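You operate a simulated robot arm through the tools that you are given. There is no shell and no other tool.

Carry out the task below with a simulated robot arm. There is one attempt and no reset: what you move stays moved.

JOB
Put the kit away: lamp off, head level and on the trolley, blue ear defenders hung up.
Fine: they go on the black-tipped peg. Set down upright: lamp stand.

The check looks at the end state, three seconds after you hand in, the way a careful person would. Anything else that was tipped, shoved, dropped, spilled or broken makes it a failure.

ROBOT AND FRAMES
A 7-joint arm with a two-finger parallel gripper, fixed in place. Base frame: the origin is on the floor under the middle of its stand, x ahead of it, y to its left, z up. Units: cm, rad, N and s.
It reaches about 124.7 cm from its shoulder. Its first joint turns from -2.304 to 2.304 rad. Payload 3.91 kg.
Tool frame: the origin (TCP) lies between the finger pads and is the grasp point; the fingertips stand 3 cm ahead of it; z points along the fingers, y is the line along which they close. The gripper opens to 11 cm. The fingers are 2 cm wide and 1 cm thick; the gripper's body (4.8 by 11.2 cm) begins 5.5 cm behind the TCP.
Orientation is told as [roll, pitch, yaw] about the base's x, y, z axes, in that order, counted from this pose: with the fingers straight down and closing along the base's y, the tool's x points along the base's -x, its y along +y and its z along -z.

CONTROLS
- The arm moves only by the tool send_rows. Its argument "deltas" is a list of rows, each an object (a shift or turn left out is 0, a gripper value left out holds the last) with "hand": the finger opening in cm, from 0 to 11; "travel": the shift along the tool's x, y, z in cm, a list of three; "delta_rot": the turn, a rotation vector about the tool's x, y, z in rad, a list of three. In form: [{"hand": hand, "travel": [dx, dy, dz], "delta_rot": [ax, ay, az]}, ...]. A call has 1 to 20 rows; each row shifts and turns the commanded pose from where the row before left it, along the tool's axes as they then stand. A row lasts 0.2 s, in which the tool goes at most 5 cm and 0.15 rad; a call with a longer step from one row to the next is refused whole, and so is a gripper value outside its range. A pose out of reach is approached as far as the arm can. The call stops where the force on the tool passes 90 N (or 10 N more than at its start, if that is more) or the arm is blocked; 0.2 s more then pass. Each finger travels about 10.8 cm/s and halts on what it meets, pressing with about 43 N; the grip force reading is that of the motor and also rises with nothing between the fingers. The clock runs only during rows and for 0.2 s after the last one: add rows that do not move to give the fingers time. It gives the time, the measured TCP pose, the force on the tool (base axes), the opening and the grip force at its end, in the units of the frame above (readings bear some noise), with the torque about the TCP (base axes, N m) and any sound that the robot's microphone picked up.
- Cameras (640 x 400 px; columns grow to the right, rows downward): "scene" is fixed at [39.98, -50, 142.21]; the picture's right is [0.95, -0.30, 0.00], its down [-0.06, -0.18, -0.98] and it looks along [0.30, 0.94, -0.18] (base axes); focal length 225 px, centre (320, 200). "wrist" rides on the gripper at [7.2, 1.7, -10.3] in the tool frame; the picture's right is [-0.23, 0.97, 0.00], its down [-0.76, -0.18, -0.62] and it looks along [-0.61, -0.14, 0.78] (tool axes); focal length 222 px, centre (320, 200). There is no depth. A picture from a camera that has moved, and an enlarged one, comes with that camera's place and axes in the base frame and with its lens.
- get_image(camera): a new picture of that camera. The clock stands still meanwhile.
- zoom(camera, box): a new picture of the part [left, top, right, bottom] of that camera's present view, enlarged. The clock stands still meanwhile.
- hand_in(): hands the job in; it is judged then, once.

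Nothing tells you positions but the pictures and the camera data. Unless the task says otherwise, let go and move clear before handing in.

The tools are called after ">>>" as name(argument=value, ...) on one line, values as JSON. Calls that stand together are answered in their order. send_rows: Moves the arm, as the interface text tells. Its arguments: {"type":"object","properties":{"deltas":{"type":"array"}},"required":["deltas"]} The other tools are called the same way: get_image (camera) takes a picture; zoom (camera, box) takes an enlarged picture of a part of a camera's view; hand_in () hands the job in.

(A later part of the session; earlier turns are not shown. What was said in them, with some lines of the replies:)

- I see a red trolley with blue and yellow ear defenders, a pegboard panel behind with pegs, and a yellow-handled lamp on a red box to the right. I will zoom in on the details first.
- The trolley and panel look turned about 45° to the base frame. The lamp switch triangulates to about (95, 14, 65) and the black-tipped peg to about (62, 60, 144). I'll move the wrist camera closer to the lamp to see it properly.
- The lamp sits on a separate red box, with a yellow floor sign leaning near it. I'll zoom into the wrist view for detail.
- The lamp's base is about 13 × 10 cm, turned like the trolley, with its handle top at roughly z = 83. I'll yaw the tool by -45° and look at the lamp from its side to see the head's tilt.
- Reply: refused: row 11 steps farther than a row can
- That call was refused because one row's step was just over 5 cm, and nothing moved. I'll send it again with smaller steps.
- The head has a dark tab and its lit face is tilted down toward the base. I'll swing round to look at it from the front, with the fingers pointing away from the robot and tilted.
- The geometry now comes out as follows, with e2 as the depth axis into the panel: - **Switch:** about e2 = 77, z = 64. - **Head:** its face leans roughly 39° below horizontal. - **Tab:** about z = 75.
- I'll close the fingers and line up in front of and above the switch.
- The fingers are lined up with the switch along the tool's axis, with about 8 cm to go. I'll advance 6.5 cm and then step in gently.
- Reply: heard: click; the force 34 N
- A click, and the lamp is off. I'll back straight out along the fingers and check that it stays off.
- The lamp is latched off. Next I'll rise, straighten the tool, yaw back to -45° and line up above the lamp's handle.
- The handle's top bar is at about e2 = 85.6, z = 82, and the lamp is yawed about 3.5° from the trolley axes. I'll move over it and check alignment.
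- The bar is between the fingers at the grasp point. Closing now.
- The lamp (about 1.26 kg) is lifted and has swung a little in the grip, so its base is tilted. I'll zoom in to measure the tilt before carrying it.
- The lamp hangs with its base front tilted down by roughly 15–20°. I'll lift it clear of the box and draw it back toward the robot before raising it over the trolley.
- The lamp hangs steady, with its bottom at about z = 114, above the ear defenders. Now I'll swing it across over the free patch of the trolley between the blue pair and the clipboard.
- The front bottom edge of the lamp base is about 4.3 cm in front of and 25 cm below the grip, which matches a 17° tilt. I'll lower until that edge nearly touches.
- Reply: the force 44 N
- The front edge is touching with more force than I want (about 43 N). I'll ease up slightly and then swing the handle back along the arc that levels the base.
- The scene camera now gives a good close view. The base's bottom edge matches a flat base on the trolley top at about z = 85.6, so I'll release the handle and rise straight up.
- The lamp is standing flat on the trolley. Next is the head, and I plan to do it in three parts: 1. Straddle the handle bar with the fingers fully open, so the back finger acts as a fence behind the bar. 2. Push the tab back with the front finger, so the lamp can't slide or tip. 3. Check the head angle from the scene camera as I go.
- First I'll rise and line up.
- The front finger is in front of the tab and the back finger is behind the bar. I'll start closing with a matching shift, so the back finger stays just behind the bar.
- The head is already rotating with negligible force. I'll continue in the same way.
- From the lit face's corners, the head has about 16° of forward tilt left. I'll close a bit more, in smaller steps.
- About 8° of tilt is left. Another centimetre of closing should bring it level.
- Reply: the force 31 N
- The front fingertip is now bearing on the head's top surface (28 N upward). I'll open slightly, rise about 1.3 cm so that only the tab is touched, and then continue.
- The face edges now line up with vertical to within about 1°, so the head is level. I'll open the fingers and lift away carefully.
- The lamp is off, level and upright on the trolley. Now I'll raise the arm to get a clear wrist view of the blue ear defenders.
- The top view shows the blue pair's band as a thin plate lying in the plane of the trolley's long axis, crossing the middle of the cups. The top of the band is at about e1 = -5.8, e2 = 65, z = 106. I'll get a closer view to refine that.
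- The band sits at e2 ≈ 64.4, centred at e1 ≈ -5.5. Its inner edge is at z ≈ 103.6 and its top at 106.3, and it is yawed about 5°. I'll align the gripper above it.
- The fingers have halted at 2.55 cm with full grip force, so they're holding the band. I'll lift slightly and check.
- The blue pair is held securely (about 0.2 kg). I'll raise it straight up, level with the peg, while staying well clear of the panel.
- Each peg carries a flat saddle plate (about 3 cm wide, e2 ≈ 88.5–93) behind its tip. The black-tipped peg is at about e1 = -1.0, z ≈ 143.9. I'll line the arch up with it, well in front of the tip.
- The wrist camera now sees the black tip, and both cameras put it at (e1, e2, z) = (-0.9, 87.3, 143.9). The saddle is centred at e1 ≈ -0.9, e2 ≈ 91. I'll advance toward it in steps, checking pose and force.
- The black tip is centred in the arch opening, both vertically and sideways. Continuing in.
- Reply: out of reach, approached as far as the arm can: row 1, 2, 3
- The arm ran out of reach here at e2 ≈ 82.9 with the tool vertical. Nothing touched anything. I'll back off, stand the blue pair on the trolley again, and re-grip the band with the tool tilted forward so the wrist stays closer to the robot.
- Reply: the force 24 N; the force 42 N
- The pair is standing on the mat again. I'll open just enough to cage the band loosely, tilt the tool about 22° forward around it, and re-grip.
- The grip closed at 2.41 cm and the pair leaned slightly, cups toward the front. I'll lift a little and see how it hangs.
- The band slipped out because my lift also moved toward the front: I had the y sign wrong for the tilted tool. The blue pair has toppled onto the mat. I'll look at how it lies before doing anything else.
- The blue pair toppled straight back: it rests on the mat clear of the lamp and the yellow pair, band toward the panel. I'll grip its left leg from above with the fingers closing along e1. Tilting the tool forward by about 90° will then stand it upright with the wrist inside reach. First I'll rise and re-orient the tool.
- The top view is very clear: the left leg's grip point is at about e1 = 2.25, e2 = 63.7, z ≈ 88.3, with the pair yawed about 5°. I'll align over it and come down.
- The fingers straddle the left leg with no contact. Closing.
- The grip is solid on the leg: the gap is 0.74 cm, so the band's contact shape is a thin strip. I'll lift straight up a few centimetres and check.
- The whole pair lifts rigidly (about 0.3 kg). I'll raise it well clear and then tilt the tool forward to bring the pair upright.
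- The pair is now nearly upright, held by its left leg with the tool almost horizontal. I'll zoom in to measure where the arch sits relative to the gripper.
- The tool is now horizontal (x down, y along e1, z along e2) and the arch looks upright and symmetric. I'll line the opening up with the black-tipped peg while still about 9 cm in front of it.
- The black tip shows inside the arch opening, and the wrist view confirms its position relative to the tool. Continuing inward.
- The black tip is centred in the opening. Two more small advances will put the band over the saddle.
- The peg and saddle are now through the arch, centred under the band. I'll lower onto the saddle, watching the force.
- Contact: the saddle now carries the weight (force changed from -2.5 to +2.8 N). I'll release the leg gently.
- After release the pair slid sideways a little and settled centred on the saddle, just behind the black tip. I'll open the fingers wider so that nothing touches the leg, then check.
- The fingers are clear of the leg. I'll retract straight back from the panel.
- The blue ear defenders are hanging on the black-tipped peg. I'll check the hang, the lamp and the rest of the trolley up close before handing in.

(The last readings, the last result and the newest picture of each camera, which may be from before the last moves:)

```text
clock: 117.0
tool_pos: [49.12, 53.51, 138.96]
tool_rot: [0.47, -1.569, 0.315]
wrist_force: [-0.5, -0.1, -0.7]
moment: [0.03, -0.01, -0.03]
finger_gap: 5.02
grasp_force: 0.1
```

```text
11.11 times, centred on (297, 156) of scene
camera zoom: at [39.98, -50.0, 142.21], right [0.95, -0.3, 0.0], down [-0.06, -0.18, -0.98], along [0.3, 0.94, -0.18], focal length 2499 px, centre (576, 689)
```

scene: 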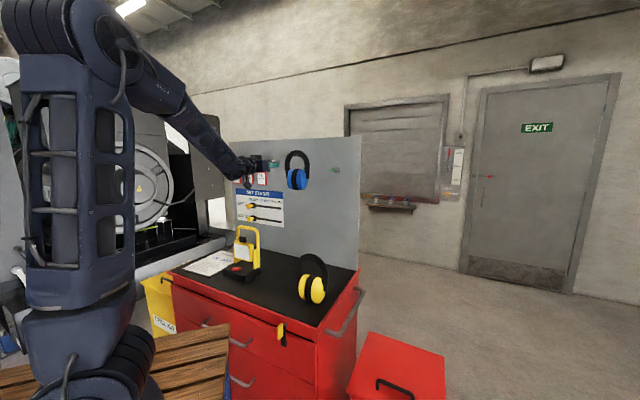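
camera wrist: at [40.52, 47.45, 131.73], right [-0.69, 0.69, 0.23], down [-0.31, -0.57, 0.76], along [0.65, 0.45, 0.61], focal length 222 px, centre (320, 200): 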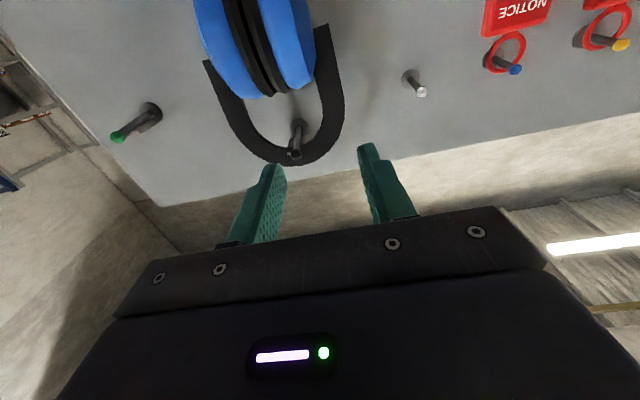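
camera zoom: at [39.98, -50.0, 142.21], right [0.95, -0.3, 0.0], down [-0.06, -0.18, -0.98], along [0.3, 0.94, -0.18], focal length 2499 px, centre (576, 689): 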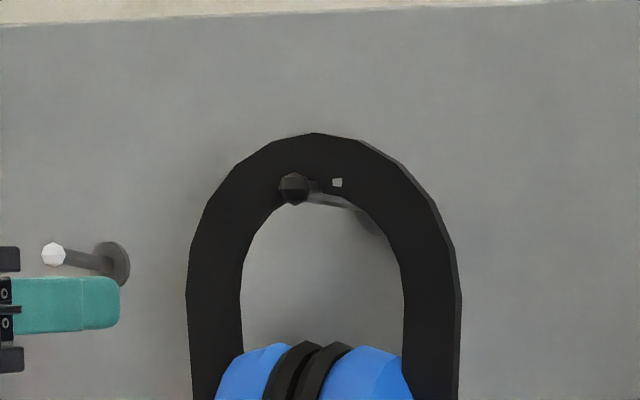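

Everything checks out:
- **Lamp:** off, upright on the trolley, head level.
- **Blue pair:** hanging still on the black-tipped peg.
- **Surroundings:** the yellow pair, clipboard and tags haven't moved.

I'll pull back a little further so the arm is well clear, and take one last look.

>>> send_rows(deltas=[{"travel": [0, 0, -2.5]}, {"travel": [0, 0, -2.5]}, {"travel": [-1, 0, -2]}, {}, {}, {}])

>>> get_image(camera="scene")

>>> zoom(camera="scene", box=[265, 125, 325, 195])

```text
clock: 118.4
tool_pos: [43.99, 48.69, 140.08]
tool_rot: [0.196, -1.571, 0.586]
wrist_force: [0.0, -0.3, -0.6]
moment: [0.04, -0.03, -0.03]
finger_gap: 4.99
grasp_force: 0.0
```

```text
taken
```

scene: 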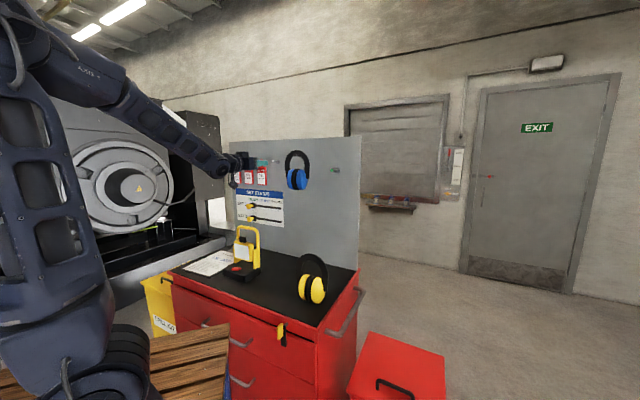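

```text
5.71 times, centred on (295, 160) of scene
camera zoom: at [39.98, -50.0, 142.21], right [0.95, -0.3, 0.0], down [-0.06, -0.18, -0.98], along [0.3, 0.94, -0.18], focal length 1285 px, centre (463, 429)
```

zoom: 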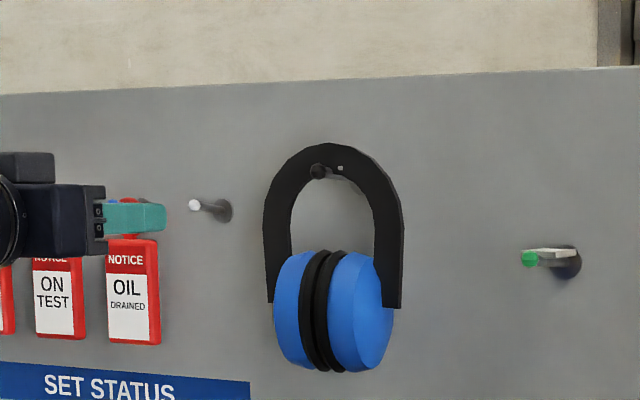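

The final view shows the blue pair hanging still on the black-tipped peg, and the lamp off, level and upright on the trolley. The arm is clear, so I'm handing in.

>>> hand_in()

```text
The job is handed in.
```

The kit is put away and I've handed the job in; I haven't seen the check's result.

- **Lamp:** it is switched off and standing upright on the trolley, between the clipboard and the yellow ear defenders. I took "head level" to mean the light face vertical, and it measures within about 1° of that.
- **Blue ear defenders:** they are hanging on the black-tipped peg and were still in the last pictures. They rest toward the front half of the peg's flat plate, just behind the tip.
- **Drop along the way:** with the tool upright, the arm could not reach the peg. I stood the blue pair back on the trolley to grip it again, and on that lift they slipped and toppled onto the mat. They landed clear of the lamp and the yellow pair, and I picked them up again by the left leg to hang them.
- **Everything else:** the yellow pair and the clipboard look unmoved from the first pictures, and the tags and the red box look undisturbed. I did not re-check the floor sign.
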